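You operate a simulated robot arm through the tools that you are given. There is no shell and no other tool.

You run a simulated robot arm. Do the job below in one go: nothing can be reset, and whatever is moved stays where it is left.

TASK
Put things in order on the top of the service bench. At the end: the brown wooden brush stands on top of the roll of red tape; the yellow spray can (marked "OIL") from the top of the service bench stands where the brown wooden brush stood; the green tag (marked "HOLDS") is on the blue tin (marked "PASTE"); the red tag (marked "LEAKS") is on the green box (marked "SEALS"); whatever was shut is shut again. Leave all else as you found it, and nothing knocked over.

Only the result counts: the job must be done as asked and must still hold three seconds after the hand-in. Knocking over, shifting, dropping, spilling or breaking anything else fails it. A push-on lid holds only when it is set on centred and level and pressed home; a screw cap is set on level and turned clockwise until tight.

THE ROBOT
A 7-joint arm with a two-finger parallel gripper, fixed in place. Base frame: the origin is on the floor under the middle of its stand, x ahead of it, y to its left, z up; the work surface is at about z = 780. Lengths are in mm, angles in rad, forces in N, time in s.
With the tool pointing down near the work surface it reaches from about 100 to 660 mm from the base axis. Its first joint turns from -1.152 to 1.152 rad. Payload 1.57 kg.
Tool frame: the origin (TCP) lies between the finger pads and is the grasp point; the fingertips stand 30 mm ahead of it; z points along the fingers, y is the line along which they close. Largest opening 80 mm; finger width 17, thickness 12; the body of the gripper, 40 by 82 mm, starts 80 mm behind the TCP.
Orientation is that of the tool frame in the base frame, as [roll, pitch, yaw] about the fixed x, y, z axes, in that order (R = Rz(yaw) Ry(pitch) Rx(roll)). With the fingers straight down and closing along the base's y, the tool's x points along the base's -x, its y along +y and its z along -z.

THE INTERFACE
- The arm moves only by the tool arm_command. Its argument "steps" is text: rows parted by semicolons, each of 7 numbers parted by spaces: the gripper command, from -1 (fully open) to 1 (shut), values between in proportion, then the shift along the base's x, y, z in m, then the turn, a rotation vector about the base's x, y, z in degrees. In form: claw x y z rx ry rz; .... A call has 1 to 20 rows; each row shifts and turns the commanded pose from where the row before left it. Each row takes 0.2 s and may step no farther than 50 mm and 0.15 rad from the row before; otherwise, or with a gripper value out of range, the whole call is refused. Where a pose cannot be reached the arm comes as near as it can. A force on the tool above 40 N (or 10 N above the force at the start of the call, whichever is more), or a blocked arm, ends the call early, and 0.2 s more pass. The fingers move at their own pace (about 72 mm/s each) and stop on an object; they squeeze with about 24 N. The grip force told is the motor's: it shows also when the fingers shut on nothing. Time passes only in rows, and 0.2 s behind the last, so rows that do not move let the fingers close. It gives the time, the measured TCP pose, the force on the tool (base axes), the opening and the grip force at its end, in the units of the frame above (readings bear some noise), with the torque about the TCP (base axes, N m) and any sound that the robot's microphone picked up.
- Cameras (640 x 400 px; columns grow to the right, rows downward): "scene" is fixed at [60.7, 443.6, 1411]; the picture's right is [-0.70, -0.71, 0.00], its down [-0.50, 0.50, -0.71] and it looks along [0.50, -0.50, -0.70] (base axes); focal length 237 px, centre (320, 200). "wrist" rides on the gripper at [72, -7, -122] in the tool frame; the picture's right is [0.09, 1.00, 0.00], its down [-0.84, 0.08, -0.54] and it looks along [-0.54, 0.05, 0.84] (tool axes); focal length 238 px, centre (320, 200). There is no depth. A picture from a camera that has moved, and an enlarged one, comes with that camera's place and axes in the base frame and with its lens.
- get_image(camera): a new picture of that camera. No time passes.
- zoom(camera, box): a new picture of the part [left, top, right, bottom] of that camera's present view, enlarged. No time passes.
- sign_off(): hands the job in; it is judged then, once.

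Places have to be worked out from the pictures, the camera data and where the tool is seen. Open the gripper and draw the arm clear of the work before you hand the job in, unless the task says otherwise.

The tools are called after ">>>" by a JSON object that holds its "name" and its "arguments". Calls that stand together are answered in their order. arm_command: Moves the arm, as the interface text tells. Its arguments: {"type":"object","properties":{"steps":{"type":"string"}},"required":["steps"]} The other tools are called the same way: get_image (camera) takes a picture; zoom (camera, box) takes an enlarged picture of a part of a camera's view; sign_off () hands the job in.

At the start:

```text
t: 0.0
eef_pos: [382.3, -34.9, 1077.9]
orientation: [-3.14, 0.0, 3.139]
ft_force: [-0.7, 0.3, -0.5]
wrist_torque: [-0.01, 0.0, 0.0]
finger_gap: 80.0
finger_force: 0.0
```

scene: 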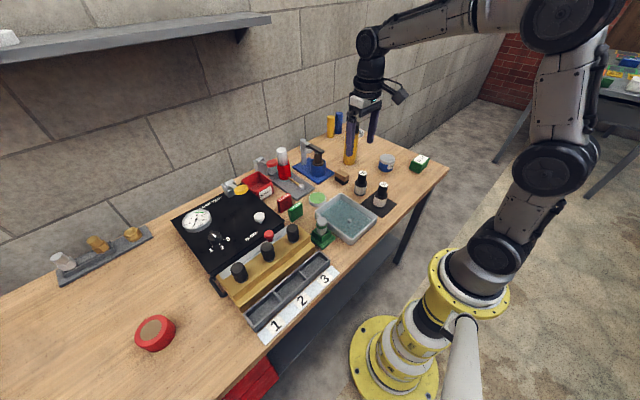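
wrist: 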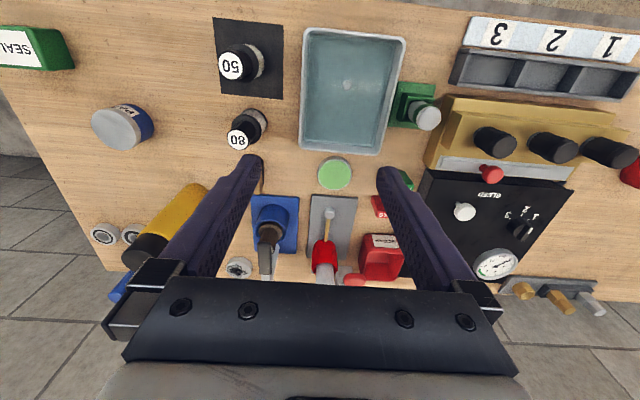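

I'll begin by looking closer at the scene in both cameras before moving anything.

>>> {"name": "zoom", "arguments": {"camera": "scene", "box": [240, 100, 440, 225]}}

>>> {"name": "zoom", "arguments": {"camera": "scene", "box": [160, 160, 360, 285]}}

>>> {"name": "zoom", "arguments": {"camera": "scene", "box": [40, 200, 340, 388]}}

>>> {"name": "zoom", "arguments": {"camera": "wrist", "box": [320, 150, 640, 350]}}

>>> {"name": "zoom", "arguments": {"camera": "wrist", "box": [0, 100, 320, 300]}}

```text
3.20 times, centred on (340, 162) of scene
camera zoom: at [60.7, 443.6, 1411.0], right [-0.7, -0.71, 0.0], down [-0.5, 0.5, -0.71], along [0.5, -0.5, -0.7], focal length 759 px, centre (256, 320)
```

zoom: 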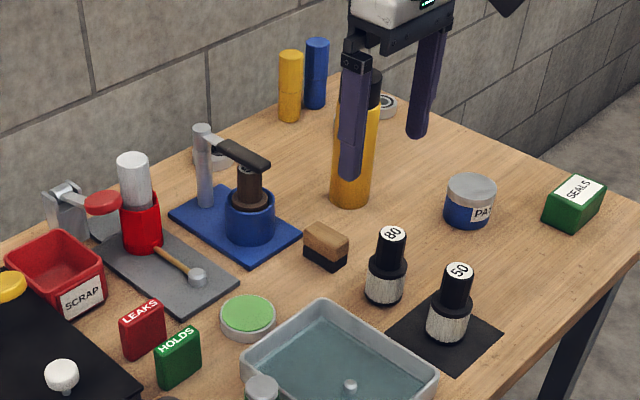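

```text
3.20 times, centred on (260, 222) of scene
camera zoom: at [60.7, 443.6, 1411.0], right [-0.7, -0.71, 0.0], down [-0.5, 0.5, -0.71], along [0.5, -0.5, -0.7], focal length 759 px, centre (512, 128)
```

zoom: 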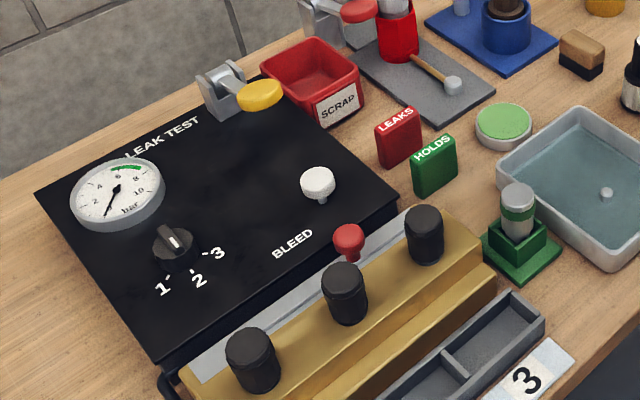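

```text
2.13 times, centred on (190, 294) of scene
camera zoom: at [60.7, 443.6, 1411.0], right [-0.7, -0.71, 0.0], down [-0.5, 0.5, -0.71], along [0.5, -0.5, -0.7], focal length 505 px, centre (597, 0)
```

zoom: 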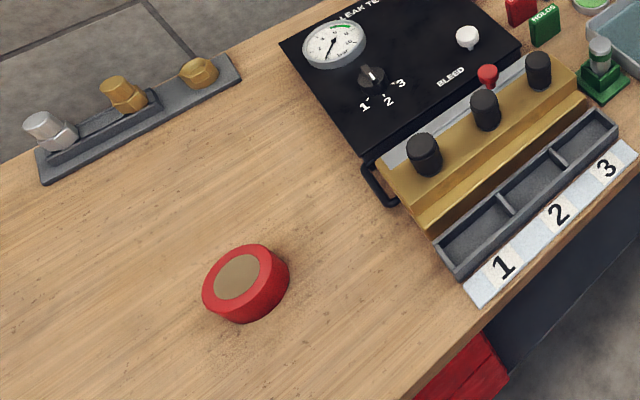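

```text
2.00 times, centred on (480, 250) of wrist
camera zoom: at [311.0, -40.9, 1198.4], right [-0.09, 1.0, 0.0], down [0.84, 0.08, 0.54], along [0.54, 0.05, -0.84], focal length 477 px, centre (0, 100)
```

zoom: 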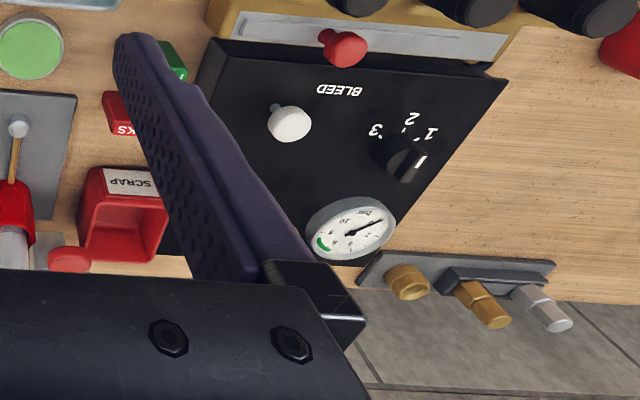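

```text
2.00 times, centred on (160, 200) of wrist
camera zoom: at [311.0, -40.9, 1198.4], right [-0.09, 1.0, 0.0], down [0.84, 0.08, 0.54], along [0.54, 0.05, -0.84], focal length 477 px, centre (640, 200)
```

zoom: 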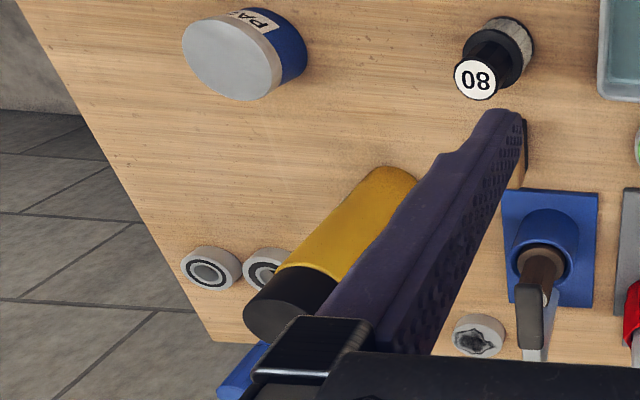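

The brush seems to be near (528,-147), the big yellow can with black cap near (587,-266), and the tape near (460,597). I'll zoom in more to check labels and shapes.

>>> {"name": "zoom", "arguments": {"camera": "scene", "box": [310, 100, 390, 150]}}

>>> {"name": "zoom", "arguments": {"camera": "scene", "box": [320, 140, 400, 190]}}

>>> {"name": "zoom", "arguments": {"camera": "scene", "box": [260, 180, 340, 230]}}

>>> {"name": "zoom", "arguments": {"camera": "scene", "box": [560, 20, 640, 130]}}

>>> {"name": "zoom", "arguments": {"camera": "scene", "box": [115, 300, 195, 360]}}

>>> {"name": "zoom", "arguments": {"camera": "scene", "box": [370, 140, 450, 190]}}

```text
8.00 times, centred on (350, 125) of scene
camera zoom: at [60.7, 443.6, 1411.0], right [-0.7, -0.71, 0.0], down [-0.5, 0.5, -0.71], along [0.5, -0.5, -0.7], focal length 1898 px, centre (80, 800)
```

zoom: 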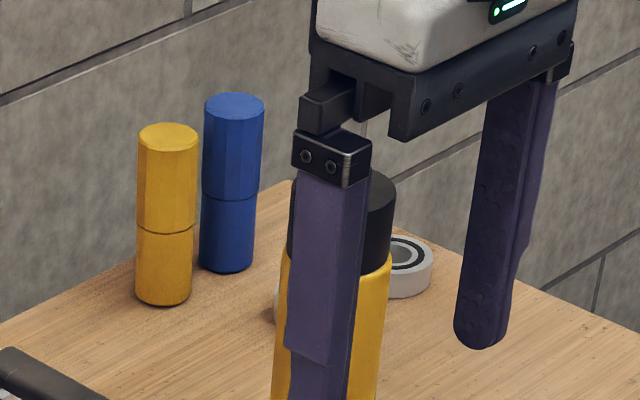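

```text
8.00 times, centred on (360, 165) of scene
camera zoom: at [60.7, 443.6, 1411.0], right [-0.7, -0.71, 0.0], down [-0.5, 0.5, -0.71], along [0.5, -0.5, -0.7], focal length 1898 px, centre (0, 480)
```

zoom: 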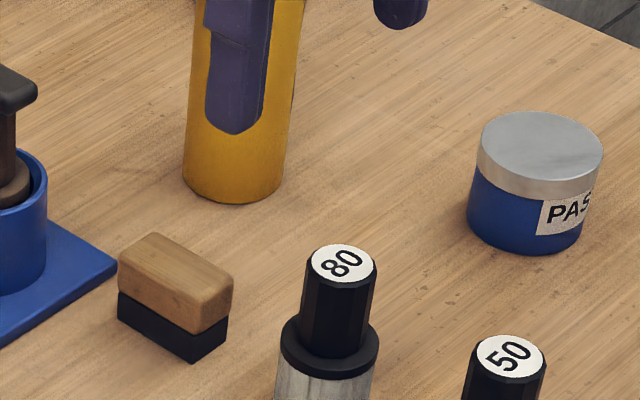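

```text
8.00 times, centred on (300, 205) of scene
camera zoom: at [60.7, 443.6, 1411.0], right [-0.7, -0.71, 0.0], down [-0.5, 0.5, -0.71], along [0.5, -0.5, -0.7], focal length 1898 px, centre (480, 160)
```

zoom: 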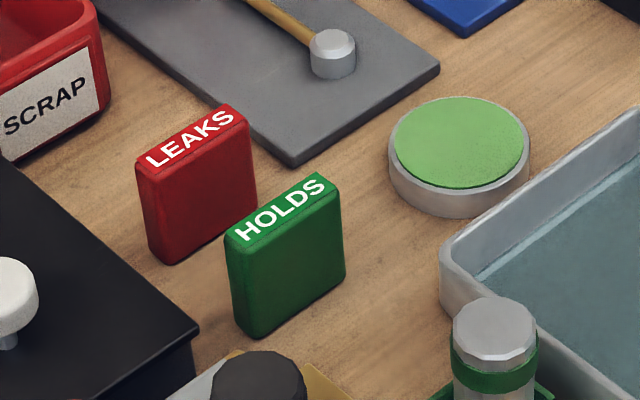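

```text
3.64 times, centred on (600, 75) of scene
camera zoom: at [60.7, 443.6, 1411.0], right [-0.7, -0.71, 0.0], down [-0.5, 0.5, -0.71], along [0.5, -0.5, -0.7], focal length 863 px, centre (-698, 654)
```

zoom: 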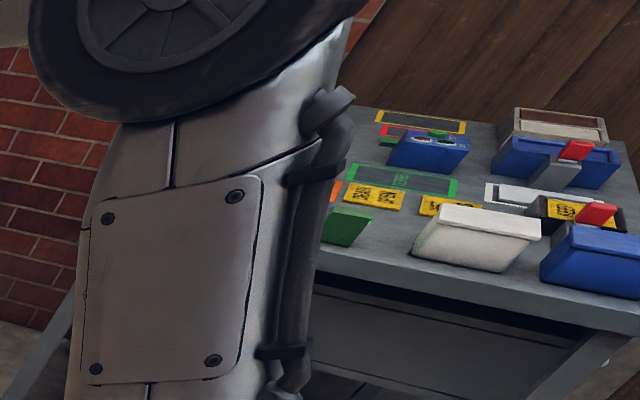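

```text
6.67 times, centred on (155, 330) of scene
camera zoom: at [60.7, 443.6, 1411.0], right [-0.7, -0.71, 0.0], down [-0.5, 0.5, -0.71], along [0.5, -0.5, -0.7], focal length 1582 px, centre (1420, -667)
```

zoom: 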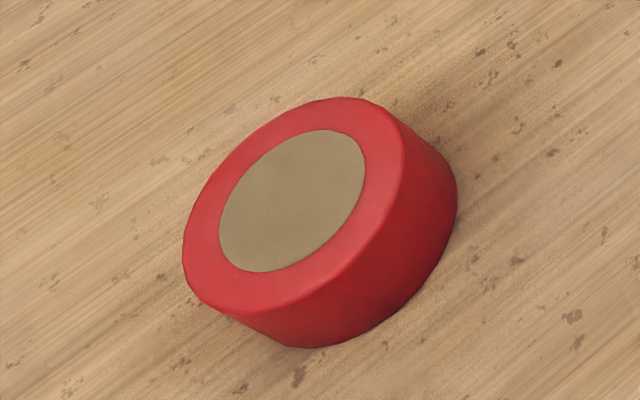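

```text
8.00 times, centred on (410, 165) of scene
camera zoom: at [60.7, 443.6, 1411.0], right [-0.7, -0.71, 0.0], down [-0.5, 0.5, -0.71], along [0.5, -0.5, -0.7], focal length 1898 px, centre (-400, 480)
```

zoom: 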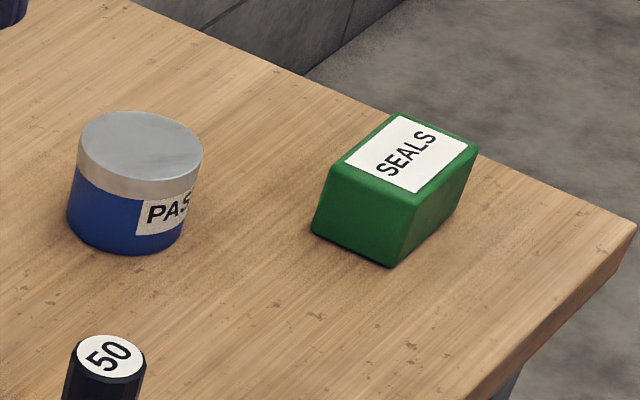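

The labels are clear: LEAKS and HOLDS tags, PASTE tin, SEALS box. The brush is small (about 50 by 35 mm) with its long axis along x. I'll shift the arm toward y=-150 at a safe height to look at the brush and can from the wrist.

>>> {"name": "arm_command", "arguments": {"steps": "-1 0.0 -0.04 -0.02 0 0 0; -1 0.0 -0.04 -0.02 0 0 0; -1 0 -0.04 -0.02 0 0 0; -1 0 0 0 0 0 0"}}

>>> {"name": "get_image", "arguments": {"camera": "wrist"}}

>>> {"name": "get_image", "arguments": {"camera": "scene"}}

```text
t: 1.0
eef_pos: [382.4, -154.6, 1017.5]
orientation: [-3.138, 0.002, -3.141]
ft_force: [-0.5, 0.4, 0.5]
wrist_torque: [0.01, 0.01, 0.0]
finger_gap: 79.8
finger_force: 0.0
```

```text
taken
camera wrist: at [311.7, -160.2, 1137.9], right [-0.09, 1.0, 0.0], down [0.84, 0.08, 0.54], along [0.54, 0.05, -0.84], focal length 238 px, centre (320, 200)
```

wrist: 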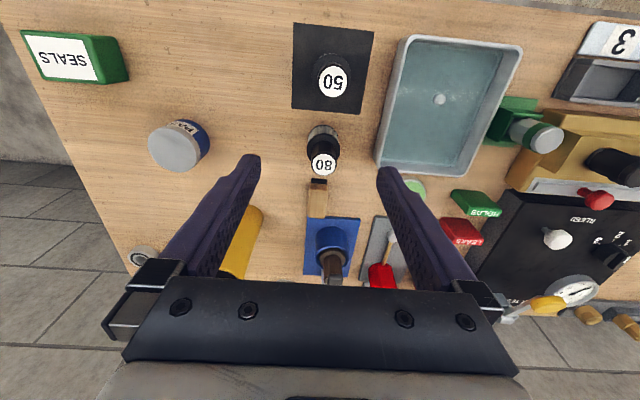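

```text
taken
```

scene: 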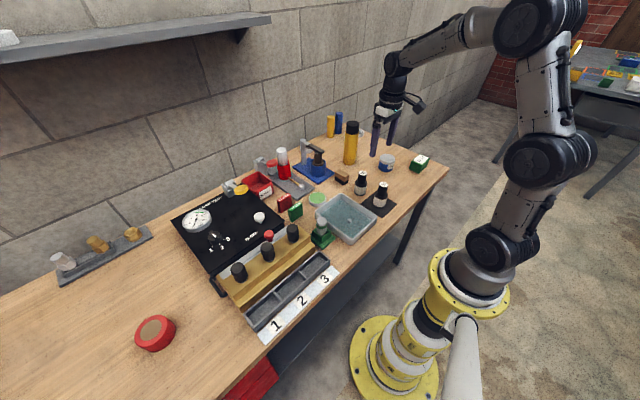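

The brush is now visible between the fingers. I'll zoom in on it and on the can, now unobstructed in the scene view.

>>> {"name": "zoom", "arguments": {"camera": "wrist", "box": [240, 140, 400, 240]}}

>>> {"name": "zoom", "arguments": {"camera": "scene", "box": [310, 100, 390, 170]}}

>>> {"name": "zoom", "arguments": {"camera": "scene", "box": [320, 150, 400, 220]}}

>>> {"name": "zoom", "arguments": {"camera": "scene", "box": [540, 20, 640, 120]}}

```text
4.00 times, centred on (320, 190) of wrist
camera zoom: at [311.7, -160.2, 1137.9], right [-0.09, 1.0, 0.0], down [0.84, 0.08, 0.54], along [0.54, 0.05, -0.84], focal length 953 px, centre (320, 240)
```

zoom: 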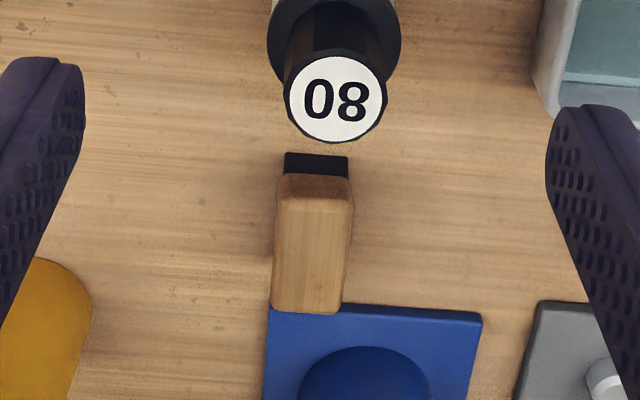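

```text
5.71 times, centred on (350, 135) of scene
camera zoom: at [60.7, 443.6, 1411.0], right [-0.7, -0.71, 0.0], down [-0.5, 0.5, -0.71], along [0.5, -0.5, -0.7], focal length 1356 px, centre (149, 571)
```

zoom: 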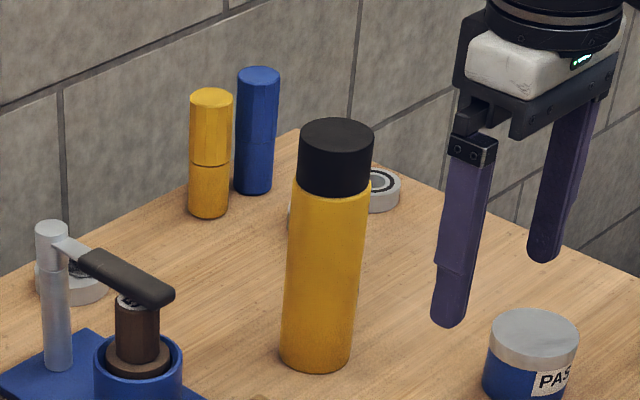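

```text
5.71 times, centred on (360, 185) of scene
camera zoom: at [60.7, 443.6, 1411.0], right [-0.7, -0.71, 0.0], down [-0.5, 0.5, -0.71], along [0.5, -0.5, -0.7], focal length 1356 px, centre (91, 286)
```

zoom: 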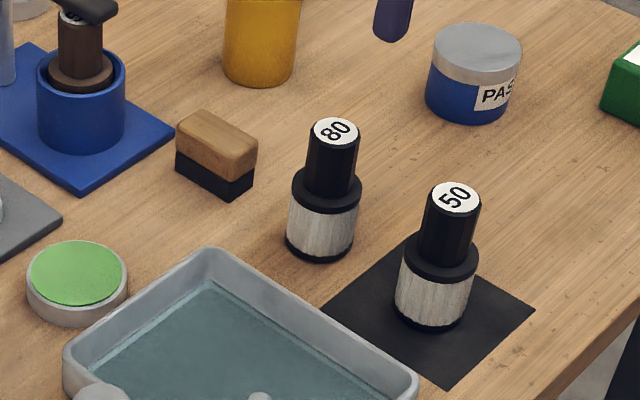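

```text
4.00 times, centred on (590, 70) of scene
camera zoom: at [60.7, 443.6, 1411.0], right [-0.7, -0.71, 0.0], down [-0.5, 0.5, -0.71], along [0.5, -0.5, -0.7], focal length 949 px, centre (-760, 720)
```

zoom: 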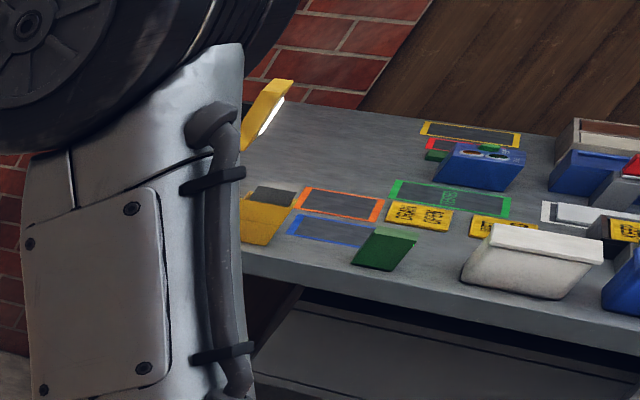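

The brush measures about 56×30×35 mm, centred near (527,-144), with its long side along x. I'll go above it at z≈897 and check the alignment before descending.

>>> {"name": "arm_command", "arguments": {"steps": "-1 0.036 0.0026 -0.03 0 0 0; -1 0.036 0.0026 -0.03 0 0 0; -1 0.036 0.0026 -0.03 0 0 0; -1 0.0366 0.0028 -0.03 0 0 0; -1 0 0 0 0 0 0"}}

>>> {"name": "get_image", "arguments": {"camera": "wrist"}}

>>> {"name": "zoom", "arguments": {"camera": "scene", "box": [300, 110, 420, 200]}}

```text
t: 2.2
eef_pos: [527.1, -143.5, 896.7]
orientation: [-3.141, -0.001, -3.141]
ft_force: [0.6, 0.8, 1.0]
wrist_torque: [-0.01, 0.0, -0.01]
finger_gap: 80.1
finger_force: 0.0
```

```text
taken
camera wrist: at [455.7, -149.1, 1017.5], right [-0.09, 1.0, 0.0], down [0.84, 0.08, 0.54], along [0.54, 0.05, -0.84], focal length 238 px, centre (320, 200)
```

wrist: 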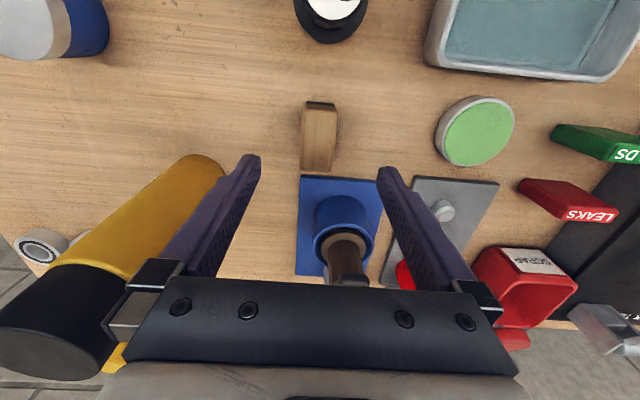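

```text
4.44 times, centred on (360, 155) of scene
camera zoom: at [60.7, 443.6, 1411.0], right [-0.7, -0.71, 0.0], down [-0.5, 0.5, -0.71], along [0.5, -0.5, -0.7], focal length 1054 px, centre (142, 400)
```

zoom: 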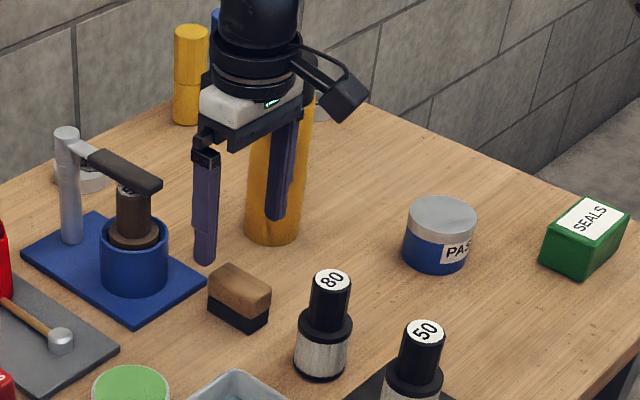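

The brush sits centred between the open fingers (y≈-145, x≈525). I'll descend so the fingertips are just above the bench and close.

>>> {"name": "arm_command", "arguments": {"steps": "-1 -0.001 -0.0005 -0.04 0 0 0; -1 0 0 -0.03 0 0 0; -1 0 0 -0.012 0 0 0; -1 0 0 0 0 0 0; 1 0 0 0 0 0 0; 1 0 0 0 0 0 0; 1 0 0 0 0 0 0"}}

>>> {"name": "get_image", "arguments": {"camera": "wrist"}}

```text
t: 3.8
eef_pos: [525.8, -142.8, 814.8]
orientation: [-3.14, 0.001, 3.14]
ft_force: [-1.3, -0.1, -0.3]
wrist_torque: [0.0, -0.05, -0.02]
finger_gap: 29.6
finger_force: 24.5
```

```text
taken
camera wrist: at [453.9, -149.9, 936.4], right [-0.09, 1.0, 0.0], down [0.84, 0.08, 0.54], along [0.54, 0.05, -0.84], focal length 238 px, centre (320, 200)
```

wrist: 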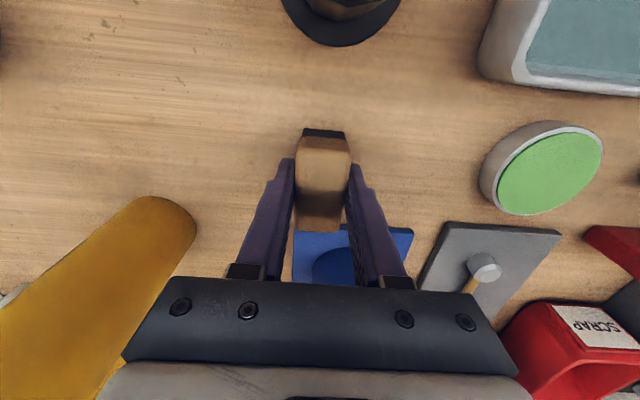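

The brush is held firmly (gap 29.6 mm, exactly its width); its spot was about (526.5,-143). Since the tape (~750 mm out) is beyond vertical reach, I'll carry the brush to an empty spot near (350,510) for a tilted regrasp; first lift.

>>> {"name": "arm_command", "arguments": {"steps": "1 0 0 0.03 0 0 0; 1 0 0 0.045 0 0 0; 1 0 0 0.045 0 0 0; 1 0 0 0.045 0 0 0; 1 0 0 0.035 0 0 0; 1 0 0 0 0 0 0"}}

>>> {"name": "arm_command", "arguments": {"steps": "1 -0.0126 0.0467 0 0 0 3.96; 1 -0.0126 0.0467 0 0 0 3.96; 1 -0.0126 0.0467 0 0 0 3.96; 1 -0.0126 0.0467 0 0 0 3.96; 1 -0.0126 0.0467 0 0 0 3.96; 1 -0.0126 0.0467 0 0 0 3.96; 1 -0.0126 0.0467 0 0 0 3.96; 1 -0.0126 0.0467 0 0 0 3.96; 1 -0.0126 0.0467 0 0 0 3.96; 1 -0.0126 0.0467 0 0 0 3.96; 1 0 0 0 0 0 0"}}

>>> {"name": "get_image", "arguments": {"camera": "wrist"}}

>>> {"name": "get_image", "arguments": {"camera": "scene"}}

```text
t: 5.2
eef_pos: [526.8, -143.3, 1014.9]
orientation: [-3.141, 0.001, 3.14]
ft_force: [-0.4, 1.0, -0.9]
wrist_torque: [0.0, 0.01, 0.0]
finger_gap: 29.4
finger_force: 23.8
```

```text
t: 7.6
eef_pos: [398.5, 323.9, 1015.0]
orientation: [-3.14, 0.002, -2.449]
ft_force: [1.1, -0.4, -0.3]
wrist_torque: [-0.01, 0.0, 0.02]
finger_gap: 29.3
finger_force: 23.9
```

```text
taken
camera wrist: at [348.1, 273.4, 1135.7], right [-0.71, 0.71, 0.0], down [0.59, 0.59, 0.54], along [0.39, 0.38, -0.84], focal length 238 px, centre (320, 200)
```

wrist: 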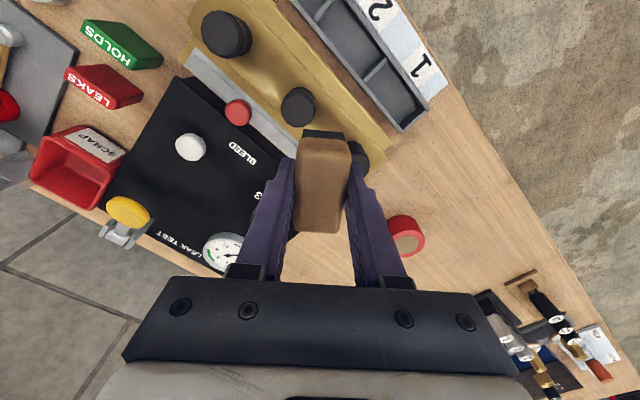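

```text
taken
```

scene: 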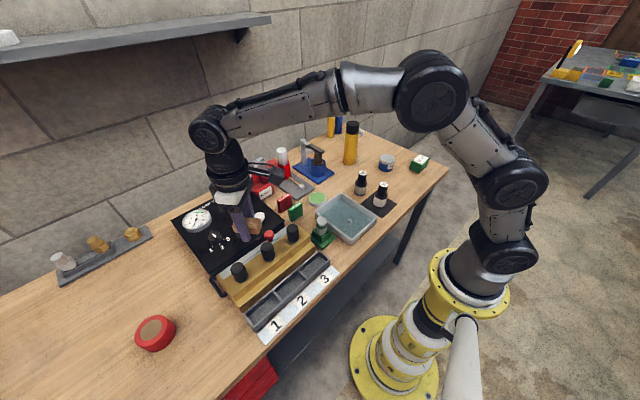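

The tape is visible past the right finger. I'll zoom there to refine its position, since my two estimates differ a little.

>>> {"name": "zoom", "arguments": {"camera": "wrist", "box": [360, 190, 480, 290]}}

>>> {"name": "zoom", "arguments": {"camera": "wrist", "box": [460, 240, 640, 390]}}

```text
4.00 times, centred on (420, 240) of wrist
camera zoom: at [348.1, 273.4, 1135.7], right [-0.71, 0.71, 0.0], down [0.59, 0.59, 0.54], along [0.39, 0.38, -0.84], focal length 953 px, centre (-80, 40)
```

zoom: 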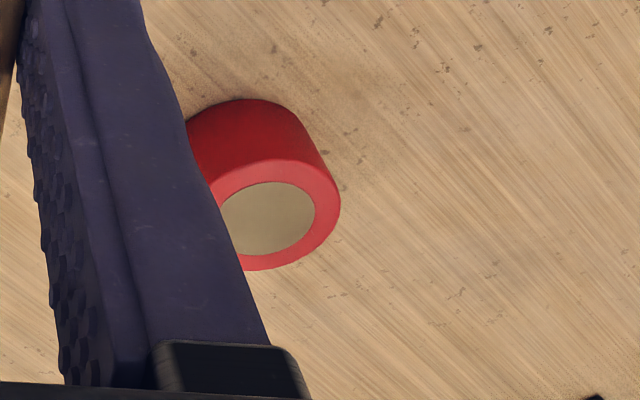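

```text
2.67 times, centred on (550, 315) of wrist
camera zoom: at [348.1, 273.4, 1135.7], right [-0.71, 0.71, 0.0], down [0.59, 0.59, 0.54], along [0.39, 0.38, -0.84], focal length 636 px, centre (-293, -107)
```

zoom: 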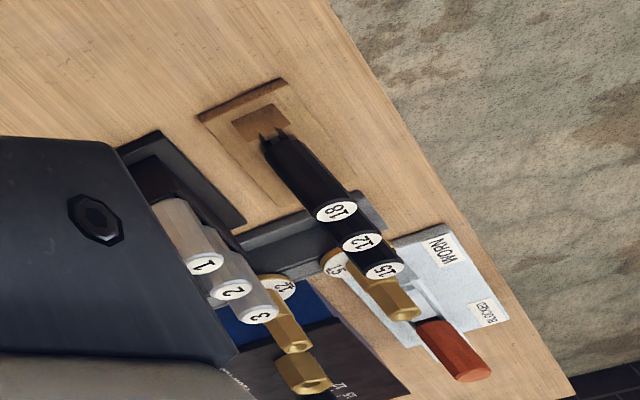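

The tape top centre works out to about (452,594) from both cameras, 746 mm out at azimuth 52.7°. I'll continue to (350,510) and look at the drop spot before lowering.

>>> {"name": "arm_command", "arguments": {"steps": "1 -0.0121 0.0465 0 0 0 3.96; 1 -0.0121 0.0465 0 0 0 3.96; 1 -0.0121 0.0465 0 0 0 3.96; 1 -0.0121 0.0465 0 0 0 3.96; 1 0 0 -0.04 0 0 0; 1 0 0 -0.04 0 0 0; 1 0 0 0 0 0 0"}}

>>> {"name": "get_image", "arguments": {"camera": "wrist"}}

>>> {"name": "get_image", "arguments": {"camera": "scene"}}

```text
t: 9.2
eef_pos: [350.8, 510.2, 934.8]
orientation: [-3.141, 0.002, -2.175]
ft_force: [-0.8, 0.2, -1.3]
wrist_torque: [0.01, 0.0, -0.01]
finger_gap: 29.0
finger_force: 24.2
```

```text
taken
camera wrist: at [316.2, 447.2, 1055.8], right [-0.87, 0.49, 0.0], down [0.41, 0.73, 0.54], along [0.27, 0.47, -0.84], focal length 238 px, centre (320, 200)
```

wrist: 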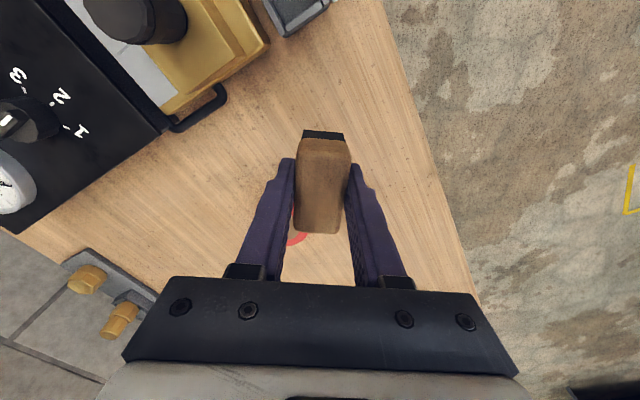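

```text
taken
```

scene: 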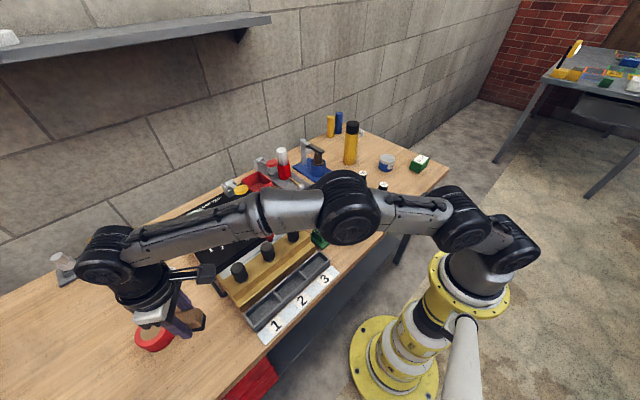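

The spot under the brush is bare wood, more than 100 mm from the edge and clear of the tray. I'll lower to the same height at which I grasped (815), and check for contact.

>>> {"name": "arm_command", "arguments": {"steps": "1 0 0 -0.04 0 0 0; 1 0 0 -0.04 0 0 0; 1 0 0 -0.025 0 0 0; 1 0 0 -0.01 0 0 0; 1 0 0 -0.004 0 0 0; 1 0 0 0 0 0 0"}}

>>> {"name": "get_image", "arguments": {"camera": "wrist"}}

```text
t: 10.6
eef_pos: [350.6, 509.5, 816.5]
orientation: [-3.14, 0.0, -2.173]
ft_force: [-0.1, 0.0, -0.3]
wrist_torque: [-0.02, -0.03, 0.0]
finger_gap: 29.5
finger_force: 24.5
```

```text
taken
camera wrist: at [316.1, 446.6, 937.3], right [-0.87, 0.49, 0.0], down [0.41, 0.73, 0.54], along [0.27, 0.47, -0.84], focal length 238 px, centre (320, 200)
```

wrist: 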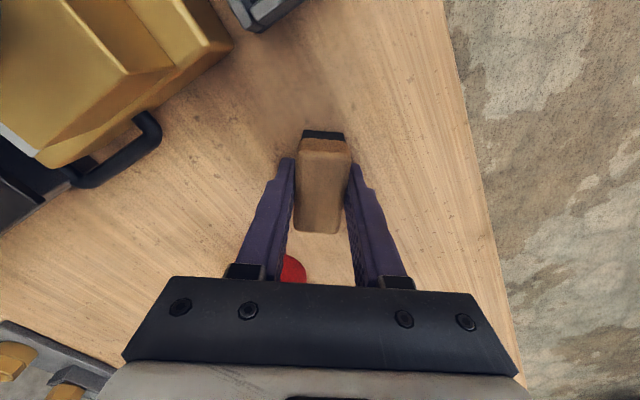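

It's just about at table height with no contact force yet. I'll lower another 2 mm in small steps and read the force.

>>> {"name": "arm_command", "arguments": {"steps": "1 0 0 -0.001 0 0 0; 1 0 0 -0.001 0 0 0; 1 0 0 0 0 0 0"}}

```text
t: 11.4
eef_pos: [352.4, 508.0, 816.4]
orientation: [-3.14, 0.002, -2.176]
ft_force: [-0.8, 0.0, 2.7]
wrist_torque: [-0.01, 0.08, 0.03]
finger_gap: 29.2
finger_force: 24.0
```

Contact has begun (about 2.7 N). I'll open the gripper and back straight up.

>>> {"name": "arm_command", "arguments": {"steps": "-1 0 0 0 0 0 0; -1 0 0 0 0 0 0; -1 0 0 0 0 0 0; -1 0 0 0.04 0 0 0; -1 0 0 0.045 0 0 0; -1 0 0 0.045 0 0 0; -1 0 0 0 0 0 0"}}

>>> {"name": "get_image", "arguments": {"camera": "wrist"}}

```text
t: 13.0
eef_pos: [351.6, 510.3, 942.5]
orientation: [-3.141, 0.0, -2.175]
ft_force: [-1.0, 0.3, 0.3]
wrist_torque: [0.01, 0.02, 0.0]
finger_gap: 80.1
finger_force: 0.1
```

```text
taken
camera wrist: at [317.1, 447.1, 1063.1], right [-0.87, 0.49, 0.0], down [0.41, 0.73, 0.54], along [0.27, 0.47, -0.84], focal length 238 px, centre (320, 200)
```

wrist: 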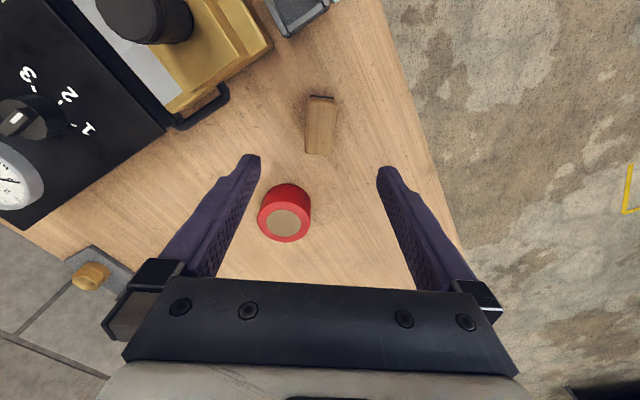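

The brush stands on the bench and the tape is in view. I'll zoom to measure both precisely.

>>> {"name": "zoom", "arguments": {"camera": "wrist", "box": [240, 80, 400, 260]}}

>>> {"name": "zoom", "arguments": {"camera": "wrist", "box": [240, 170, 330, 250]}}

>>> {"name": "get_image", "arguments": {"camera": "scene"}}

```text
2.22 times, centred on (320, 170) of wrist
camera zoom: at [317.1, 447.1, 1063.1], right [-0.87, 0.49, 0.0], down [0.41, 0.73, 0.54], along [0.27, 0.47, -0.84], focal length 530 px, centre (320, 267)
```

zoom: 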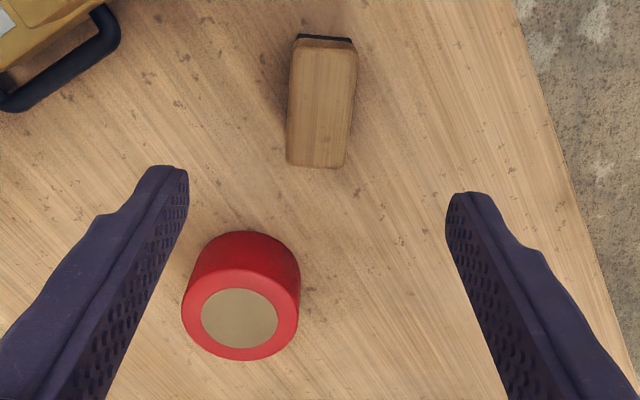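

```text
5.00 times, centred on (285, 210) of wrist
camera zoom: at [317.1, 447.1, 1063.1], right [-0.87, 0.49, 0.0], down [0.41, 0.73, 0.54], along [0.27, 0.47, -0.84], focal length 1192 px, centre (495, 150)
```

zoom: 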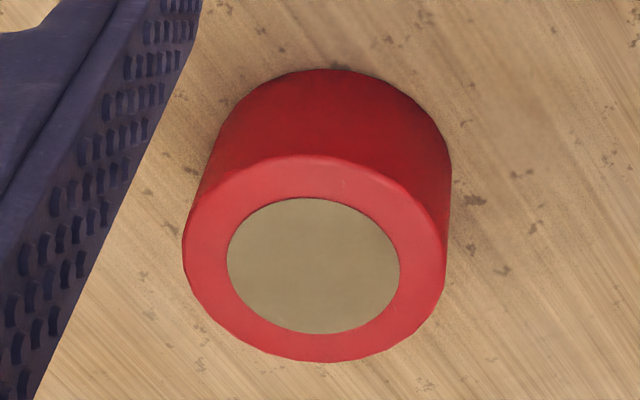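

```text
taken
```

scene: 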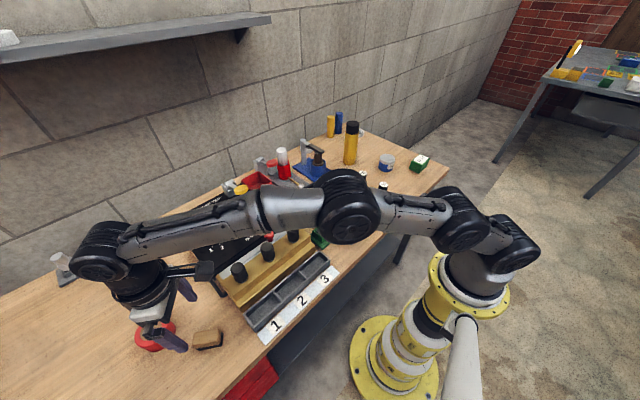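

Tape: about 68 mm diameter, top near z≈820, centre about (452,592). Brush stands at about (352,510.5). Before regrasping, I'll test reach empty-handed: tilt 30° outward, then move over the tape at z≈900.

>>> {"name": "arm_command", "arguments": {"steps": "-1 0 0 0 6.17 -4.26 0; -1 0 0 0 6.17 -4.26 0; -1 0 0 0 6.17 -4.26 0; -1 0 0 0 6.17 -4.26 0; -1 0 0 0 0 0 0"}}

>>> {"name": "arm_command", "arguments": {"steps": "-1 0.0335 0.027 -0.013 0 0 0; -1 0.0335 0.027 -0.013 0 0 0; -1 0.0335 0.027 -0.013 0 0 0; -1 0 0 0 0 0 0"}}

>>> {"name": "get_image", "arguments": {"camera": "wrist"}}

>>> {"name": "get_image", "arguments": {"camera": "scene"}}

```text
t: 14.2
eef_pos: [350.8, 508.4, 944.5]
orientation: [-3.138, 0.527, -2.174]
ft_force: [-0.1, 0.0, -0.9]
wrist_torque: [0.02, 0.0, 0.02]
finger_gap: 79.9
finger_force: 0.0
```

```text
t: 15.2
eef_pos: [454.9, 589.2, 905.4]
orientation: [3.14, 0.524, -2.174]
ft_force: [-0.9, 1.0, -0.6]
wrist_torque: [0.0, 0.01, 0.0]
finger_gap: 79.9
finger_force: 0.1
```

```text
taken
camera wrist: at [390.4, 483.7, 973.7], right [-0.86, 0.5, -0.05], down [0.19, 0.42, 0.89], along [0.46, 0.76, -0.46], focal length 238 px, centre (320, 200)
```

wrist: 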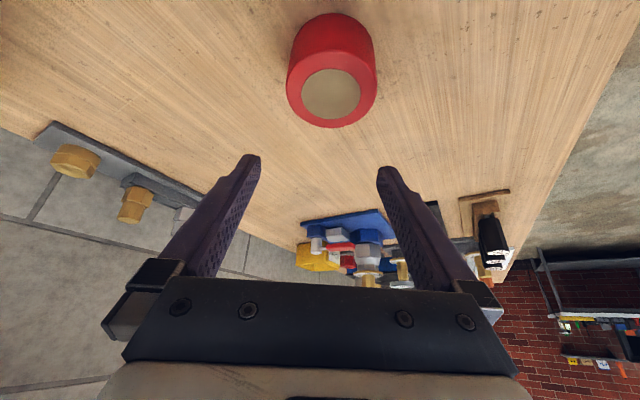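

```text
taken
```

scene: 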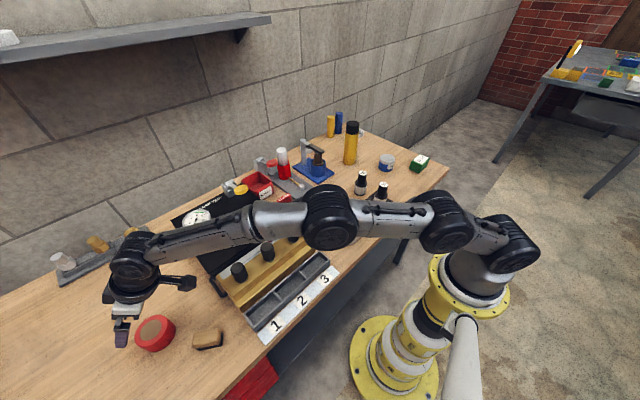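

The 30° tilt reaches the tape comfortably. I'll zoom on the tape from here to pin down its top centre and height.

>>> {"name": "zoom", "arguments": {"camera": "wrist", "box": [280, 5, 385, 135]}}

>>> {"name": "zoom", "arguments": {"camera": "scene", "box": [100, 290, 240, 370]}}

```text
3.08 times, centred on (332, 70) of wrist
camera zoom: at [390.4, 483.7, 973.7], right [-0.86, 0.5, -0.05], down [0.19, 0.42, 0.89], along [0.46, 0.76, -0.46], focal length 733 px, centre (282, 600)
```

zoom: 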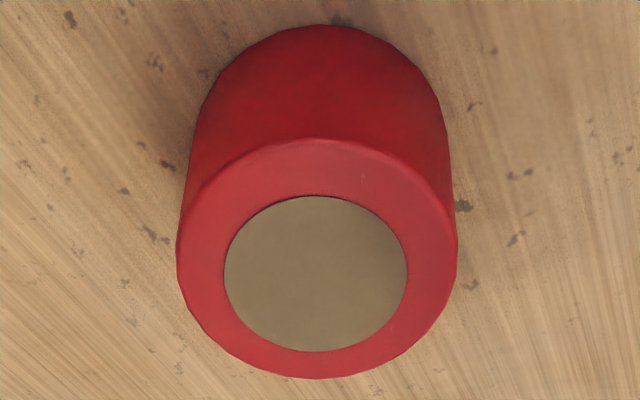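

```text
4.57 times, centred on (170, 330) of scene
camera zoom: at [60.7, 443.6, 1411.0], right [-0.7, -0.71, 0.0], down [-0.5, 0.5, -0.71], along [0.5, -0.5, -0.7], focal length 1085 px, centre (1006, -394)
```

zoom: 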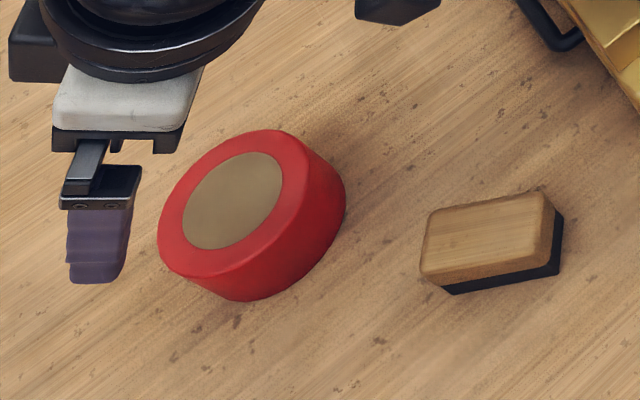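

Tape top is at z≈822, centre ≈(450.5,590.5), diameter 68 mm, so the brush fits fully on it. Now I go back over the brush keeping the 30° tilt, aiming the TCP about 8 mm inward of the brush centre.

>>> {"name": "arm_command", "arguments": {"steps": "-1 -0.0348 -0.0289 0 0 0 0; -1 -0.0348 -0.0289 0 0 0 0; -1 -0.0349 -0.029 0 0 0 0; -1 0 0 -0.03 0 0 0; -1 0 0 0 0 0 0"}}

>>> {"name": "get_image", "arguments": {"camera": "wrist"}}

>>> {"name": "zoom", "arguments": {"camera": "scene", "box": [100, 250, 300, 375]}}

```text
t: 16.4
eef_pos: [347.8, 502.7, 873.3]
orientation: [-3.139, 0.525, -2.174]
ft_force: [0.0, 0.0, 0.5]
wrist_torque: [-0.01, -0.01, -0.02]
finger_gap: 80.1
finger_force: 0.0
```

```text
taken
camera wrist: at [283.8, 397.1, 942.7], right [-0.86, 0.5, -0.05], down [0.19, 0.42, 0.89], along [0.46, 0.76, -0.46], focal length 238 px, centre (320, 200)
```

wrist: 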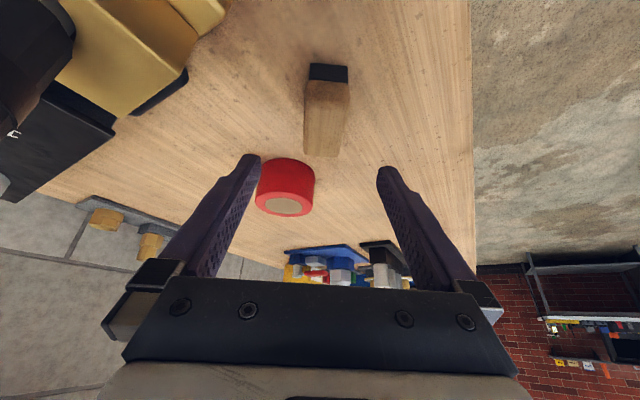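

```text
3.20 times, centred on (200, 312) of scene
camera zoom: at [60.7, 443.6, 1411.0], right [-0.7, -0.71, 0.0], down [-0.5, 0.5, -0.71], along [0.5, -0.5, -0.7], focal length 759 px, centre (704, -160)
```

zoom: 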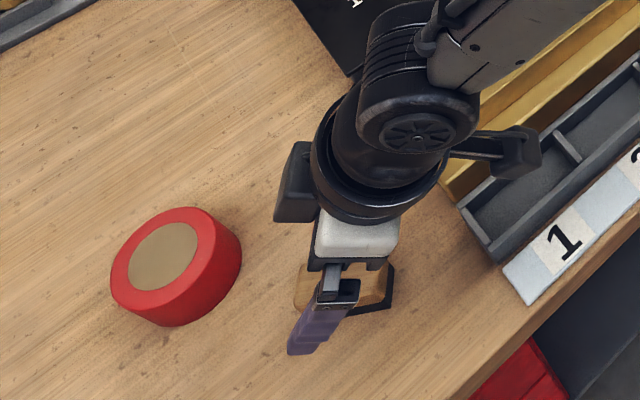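

Fingers straddle the brush and the camera has good clearance above the tray. I'll descend to z≈816 and close on the brush.

>>> {"name": "arm_command", "arguments": {"steps": "-1 0 0 -0.03 0 0 0; -1 0 0 -0.02 0 0 0; -1 0 0 -0.01 0 0 0; -1 0 0 0 0 0 0; 1 0 0 0 0 0 0; 1 0 0 0 0 0 0; 1 0 0 0 0 0 0"}}

>>> {"name": "get_image", "arguments": {"camera": "wrist"}}

>>> {"name": "zoom", "arguments": {"camera": "scene", "box": [140, 270, 300, 370]}}

```text
t: 18.0
eef_pos: [347.6, 502.5, 815.6]
orientation: [-3.14, 0.523, -2.176]
ft_force: [0.1, 0.3, -0.6]
wrist_torque: [-0.01, 0.03, 0.02]
finger_gap: 29.5
finger_force: 23.6
```

```text
taken
camera wrist: at [284.2, 397.8, 884.3], right [-0.86, 0.5, -0.05], down [0.19, 0.42, 0.89], along [0.46, 0.76, -0.46], focal length 238 px, centre (320, 200)
```

wrist: 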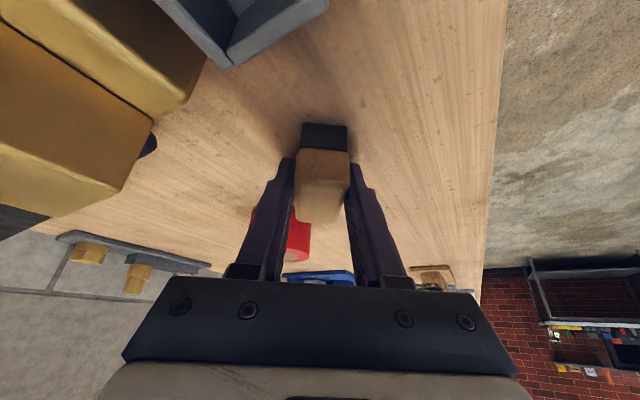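

```text
4.00 times, centred on (220, 320) of scene
camera zoom: at [60.7, 443.6, 1411.0], right [-0.7, -0.71, 0.0], down [-0.5, 0.5, -0.71], along [0.5, -0.5, -0.7], focal length 949 px, centre (720, -280)
```

zoom: 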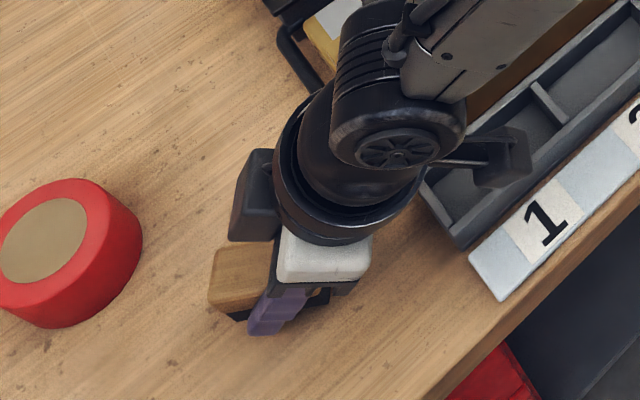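

The brush is firmly held with the 30° tilt; its centre is ~9 mm outward of the TCP. I'll lift it to z≈901 and move over the tape.

>>> {"name": "arm_command", "arguments": {"steps": "1 0 0 0.02 0 0 0; 1 0 0 0.035 0 0 0; 1 0 0 0.03 0 0 0; 1 0.0326 0.0269 0 0 0 0; 1 0.0326 0.0269 0 0 0 0; 1 0.0327 0.0269 0 0 0 0; 1 0 0 0 0 0 0"}}

>>> {"name": "get_image", "arguments": {"camera": "wrist"}}

>>> {"name": "zoom", "arguments": {"camera": "scene", "box": [90, 270, 250, 370]}}

```text
t: 19.6
eef_pos: [444.8, 583.6, 899.6]
orientation: [3.141, 0.522, -2.174]
ft_force: [-0.6, -0.3, -1.0]
wrist_torque: [-0.01, -0.02, -0.01]
finger_gap: 29.4
finger_force: 24.3
```

```text
taken
camera wrist: at [381.6, 479.4, 968.3], right [-0.86, 0.5, -0.05], down [0.19, 0.42, 0.89], along [0.46, 0.76, -0.46], focal length 238 px, centre (320, 200)
```

wrist: 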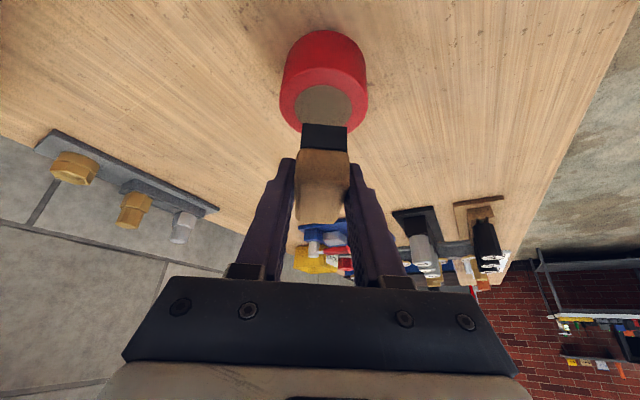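

```text
4.00 times, centred on (170, 320) of scene
camera zoom: at [60.7, 443.6, 1411.0], right [-0.7, -0.71, 0.0], down [-0.5, 0.5, -0.71], along [0.5, -0.5, -0.7], focal length 949 px, centre (920, -280)
```

zoom: 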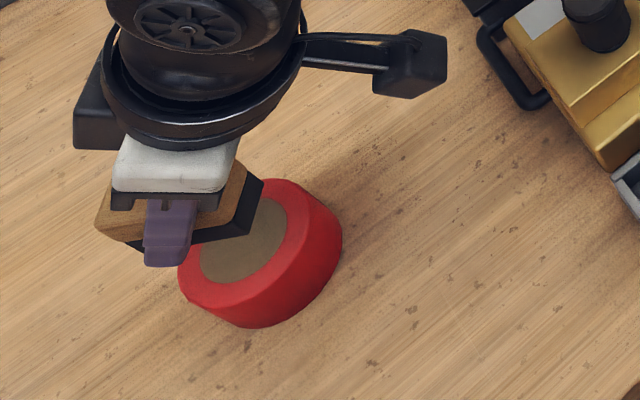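

The brush is laterally in line with the tape and its centre agrees with the tape's within a couple of mm. I'll lower toward contact, expected near z≈858–860.

>>> {"name": "arm_command", "arguments": {"steps": "1 0 0 -0.02 0 0 0; 1 0 0 -0.013 0 0 0; 1 0 0 -0.004 0 0 0; 1 0 0 -0.002 0 0 0; 1 0 0 0 0 0 0"}}

>>> {"name": "get_image", "arguments": {"camera": "wrist"}}

>>> {"name": "zoom", "arguments": {"camera": "scene", "box": [110, 290, 210, 365]}}

```text
t: 20.8
eef_pos: [445.6, 584.9, 860.9]
orientation: [-3.141, 0.524, -2.174]
ft_force: [-0.1, 0.7, -0.6]
wrist_torque: [0.0, 0.02, -0.03]
finger_gap: 29.4
finger_force: 24.4
```

```text
taken
camera wrist: at [381.5, 478.4, 930.2], right [-0.86, 0.5, -0.05], down [0.19, 0.42, 0.89], along [0.46, 0.76, -0.46], focal length 238 px, centre (320, 200)
```

wrist: 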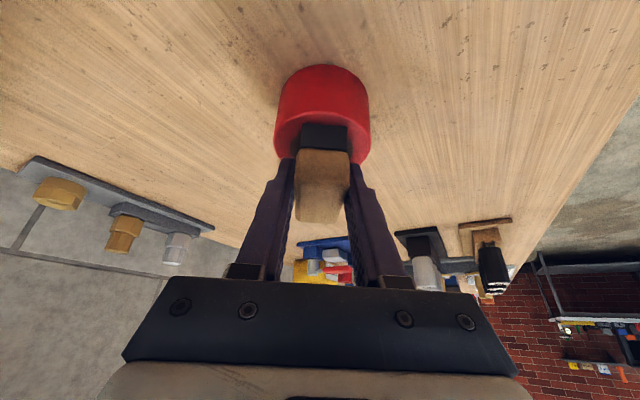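

```text
5.33 times, centred on (160, 328) of scene
camera zoom: at [60.7, 443.6, 1411.0], right [-0.7, -0.71, 0.0], down [-0.5, 0.5, -0.71], along [0.5, -0.5, -0.7], focal length 1265 px, centre (1173, -480)
```

zoom: 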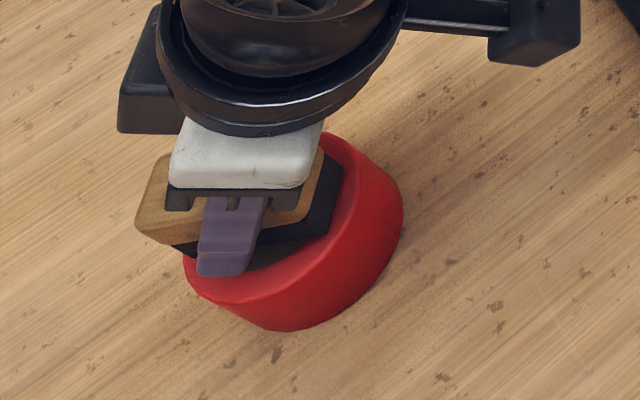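

Close to contact. I'll zoom tightly to check centring before the final lowering.

>>> {"name": "zoom", "arguments": {"camera": "wrist", "box": [265, 55, 385, 175]}}

>>> {"name": "zoom", "arguments": {"camera": "scene", "box": [125, 310, 195, 360]}}

```text
3.33 times, centred on (325, 115) of wrist
camera zoom: at [381.5, 478.4, 930.2], right [-0.86, 0.5, -0.05], down [0.19, 0.42, 0.89], along [0.46, 0.76, -0.46], focal length 794 px, centre (303, 483)
```

zoom: 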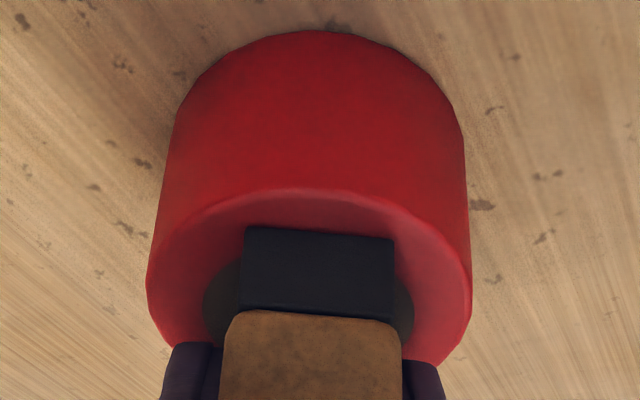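

```text
8.00 times, centred on (160, 335) of scene
camera zoom: at [60.7, 443.6, 1411.0], right [-0.7, -0.71, 0.0], down [-0.5, 0.5, -0.71], along [0.5, -0.5, -0.7], focal length 1898 px, centre (1600, -880)
```

zoom: 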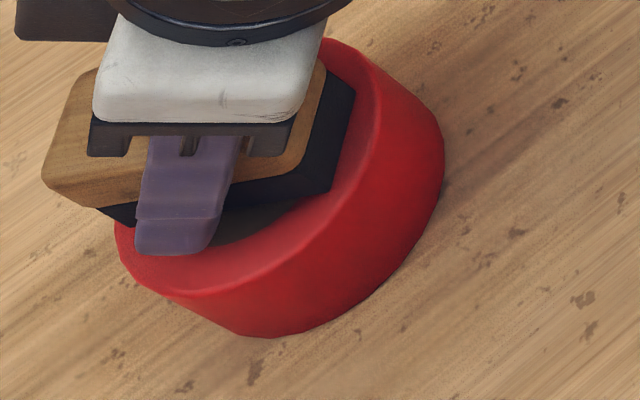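

The brush is centred on the tape to within about 1–2 mm in both directions. I'll lower in 1 mm steps until it touches.

>>> {"name": "arm_command", "arguments": {"steps": "1 0 0 -0.001 0 0 0; 1 0 0 -0.001 0 0 0; 1 0 0 0 0 0 0"}}

```text
t: 21.6
eef_pos: [444.8, 584.3, 860.5]
orientation: [-3.139, 0.527, -2.177]
ft_force: [-0.2, -0.9, 2.7]
wrist_torque: [-0.07, 0.05, -0.03]
finger_gap: 29.5
finger_force: 24.7
```

About 2.7 N appears, suggesting first contact. One more millimetre to confirm it's seated.

>>> {"name": "arm_command", "arguments": {"steps": "1 0 0 -0.001 0 0 0; 1 0 0 0 0 0 0"}}

```text
t: 22.2
eef_pos: [446.8, 583.5, 859.9]
orientation: [-3.14, 0.527, -2.174]
ft_force: [-0.7, -2.0, 8.3]
wrist_torque: [-0.15, 0.07, 0.03]
finger_gap: 29.2
finger_force: 24.1
```

Firm contact at ~8 N. I'll release slowly and withdraw backward along the tool axis.

>>> {"name": "arm_command", "arguments": {"steps": "0.25 0 0 0.0005 0 0 0; 0 0 0 0 0 0 0; -0.5 0 0 0 0 0 0; -1 0 0 0 0 0 0; -1 0 0 0 0 0 0; -1 -0.0085 -0.0123 0.026 0 0 0; -1 -0.0114 -0.0165 0.0346 0 0 0; -1 -0.0114 -0.0165 0.0346 0 0 0; -1 0 0 0 0 0 0"}}

>>> {"name": "get_image", "arguments": {"camera": "wrist"}}

>>> {"name": "zoom", "arguments": {"camera": "scene", "box": [100, 280, 228, 360]}}

```text
t: 24.2
eef_pos: [413.1, 536.4, 954.1]
orientation: [-3.139, 0.523, -2.173]
ft_force: [-0.2, 0.1, 0.8]
wrist_torque: [-0.01, -0.02, 0.01]
finger_gap: 79.9
finger_force: 0.0
```

```text
taken
camera wrist: at [350.0, 432.3, 1022.9], right [-0.86, 0.5, -0.05], down [0.19, 0.42, 0.89], along [0.46, 0.76, -0.46], focal length 238 px, centre (320, 200)
```

wrist: 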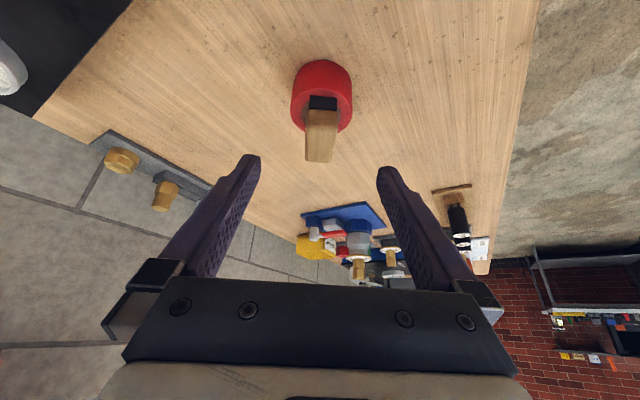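

```text
5.00 times, centred on (164, 320) of scene
camera zoom: at [60.7, 443.6, 1411.0], right [-0.7, -0.71, 0.0], down [-0.5, 0.5, -0.71], along [0.5, -0.5, -0.7], focal length 1186 px, centre (1100, -400)
```

zoom: 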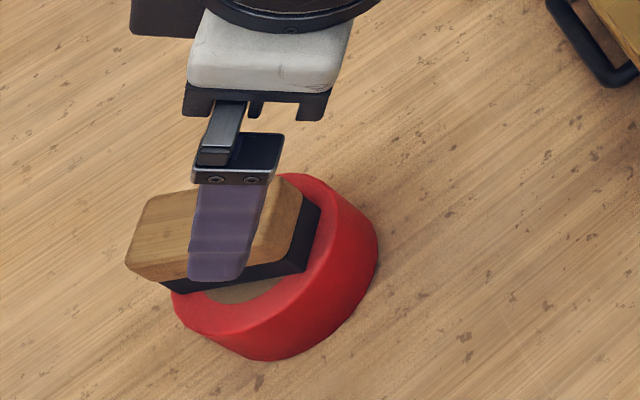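

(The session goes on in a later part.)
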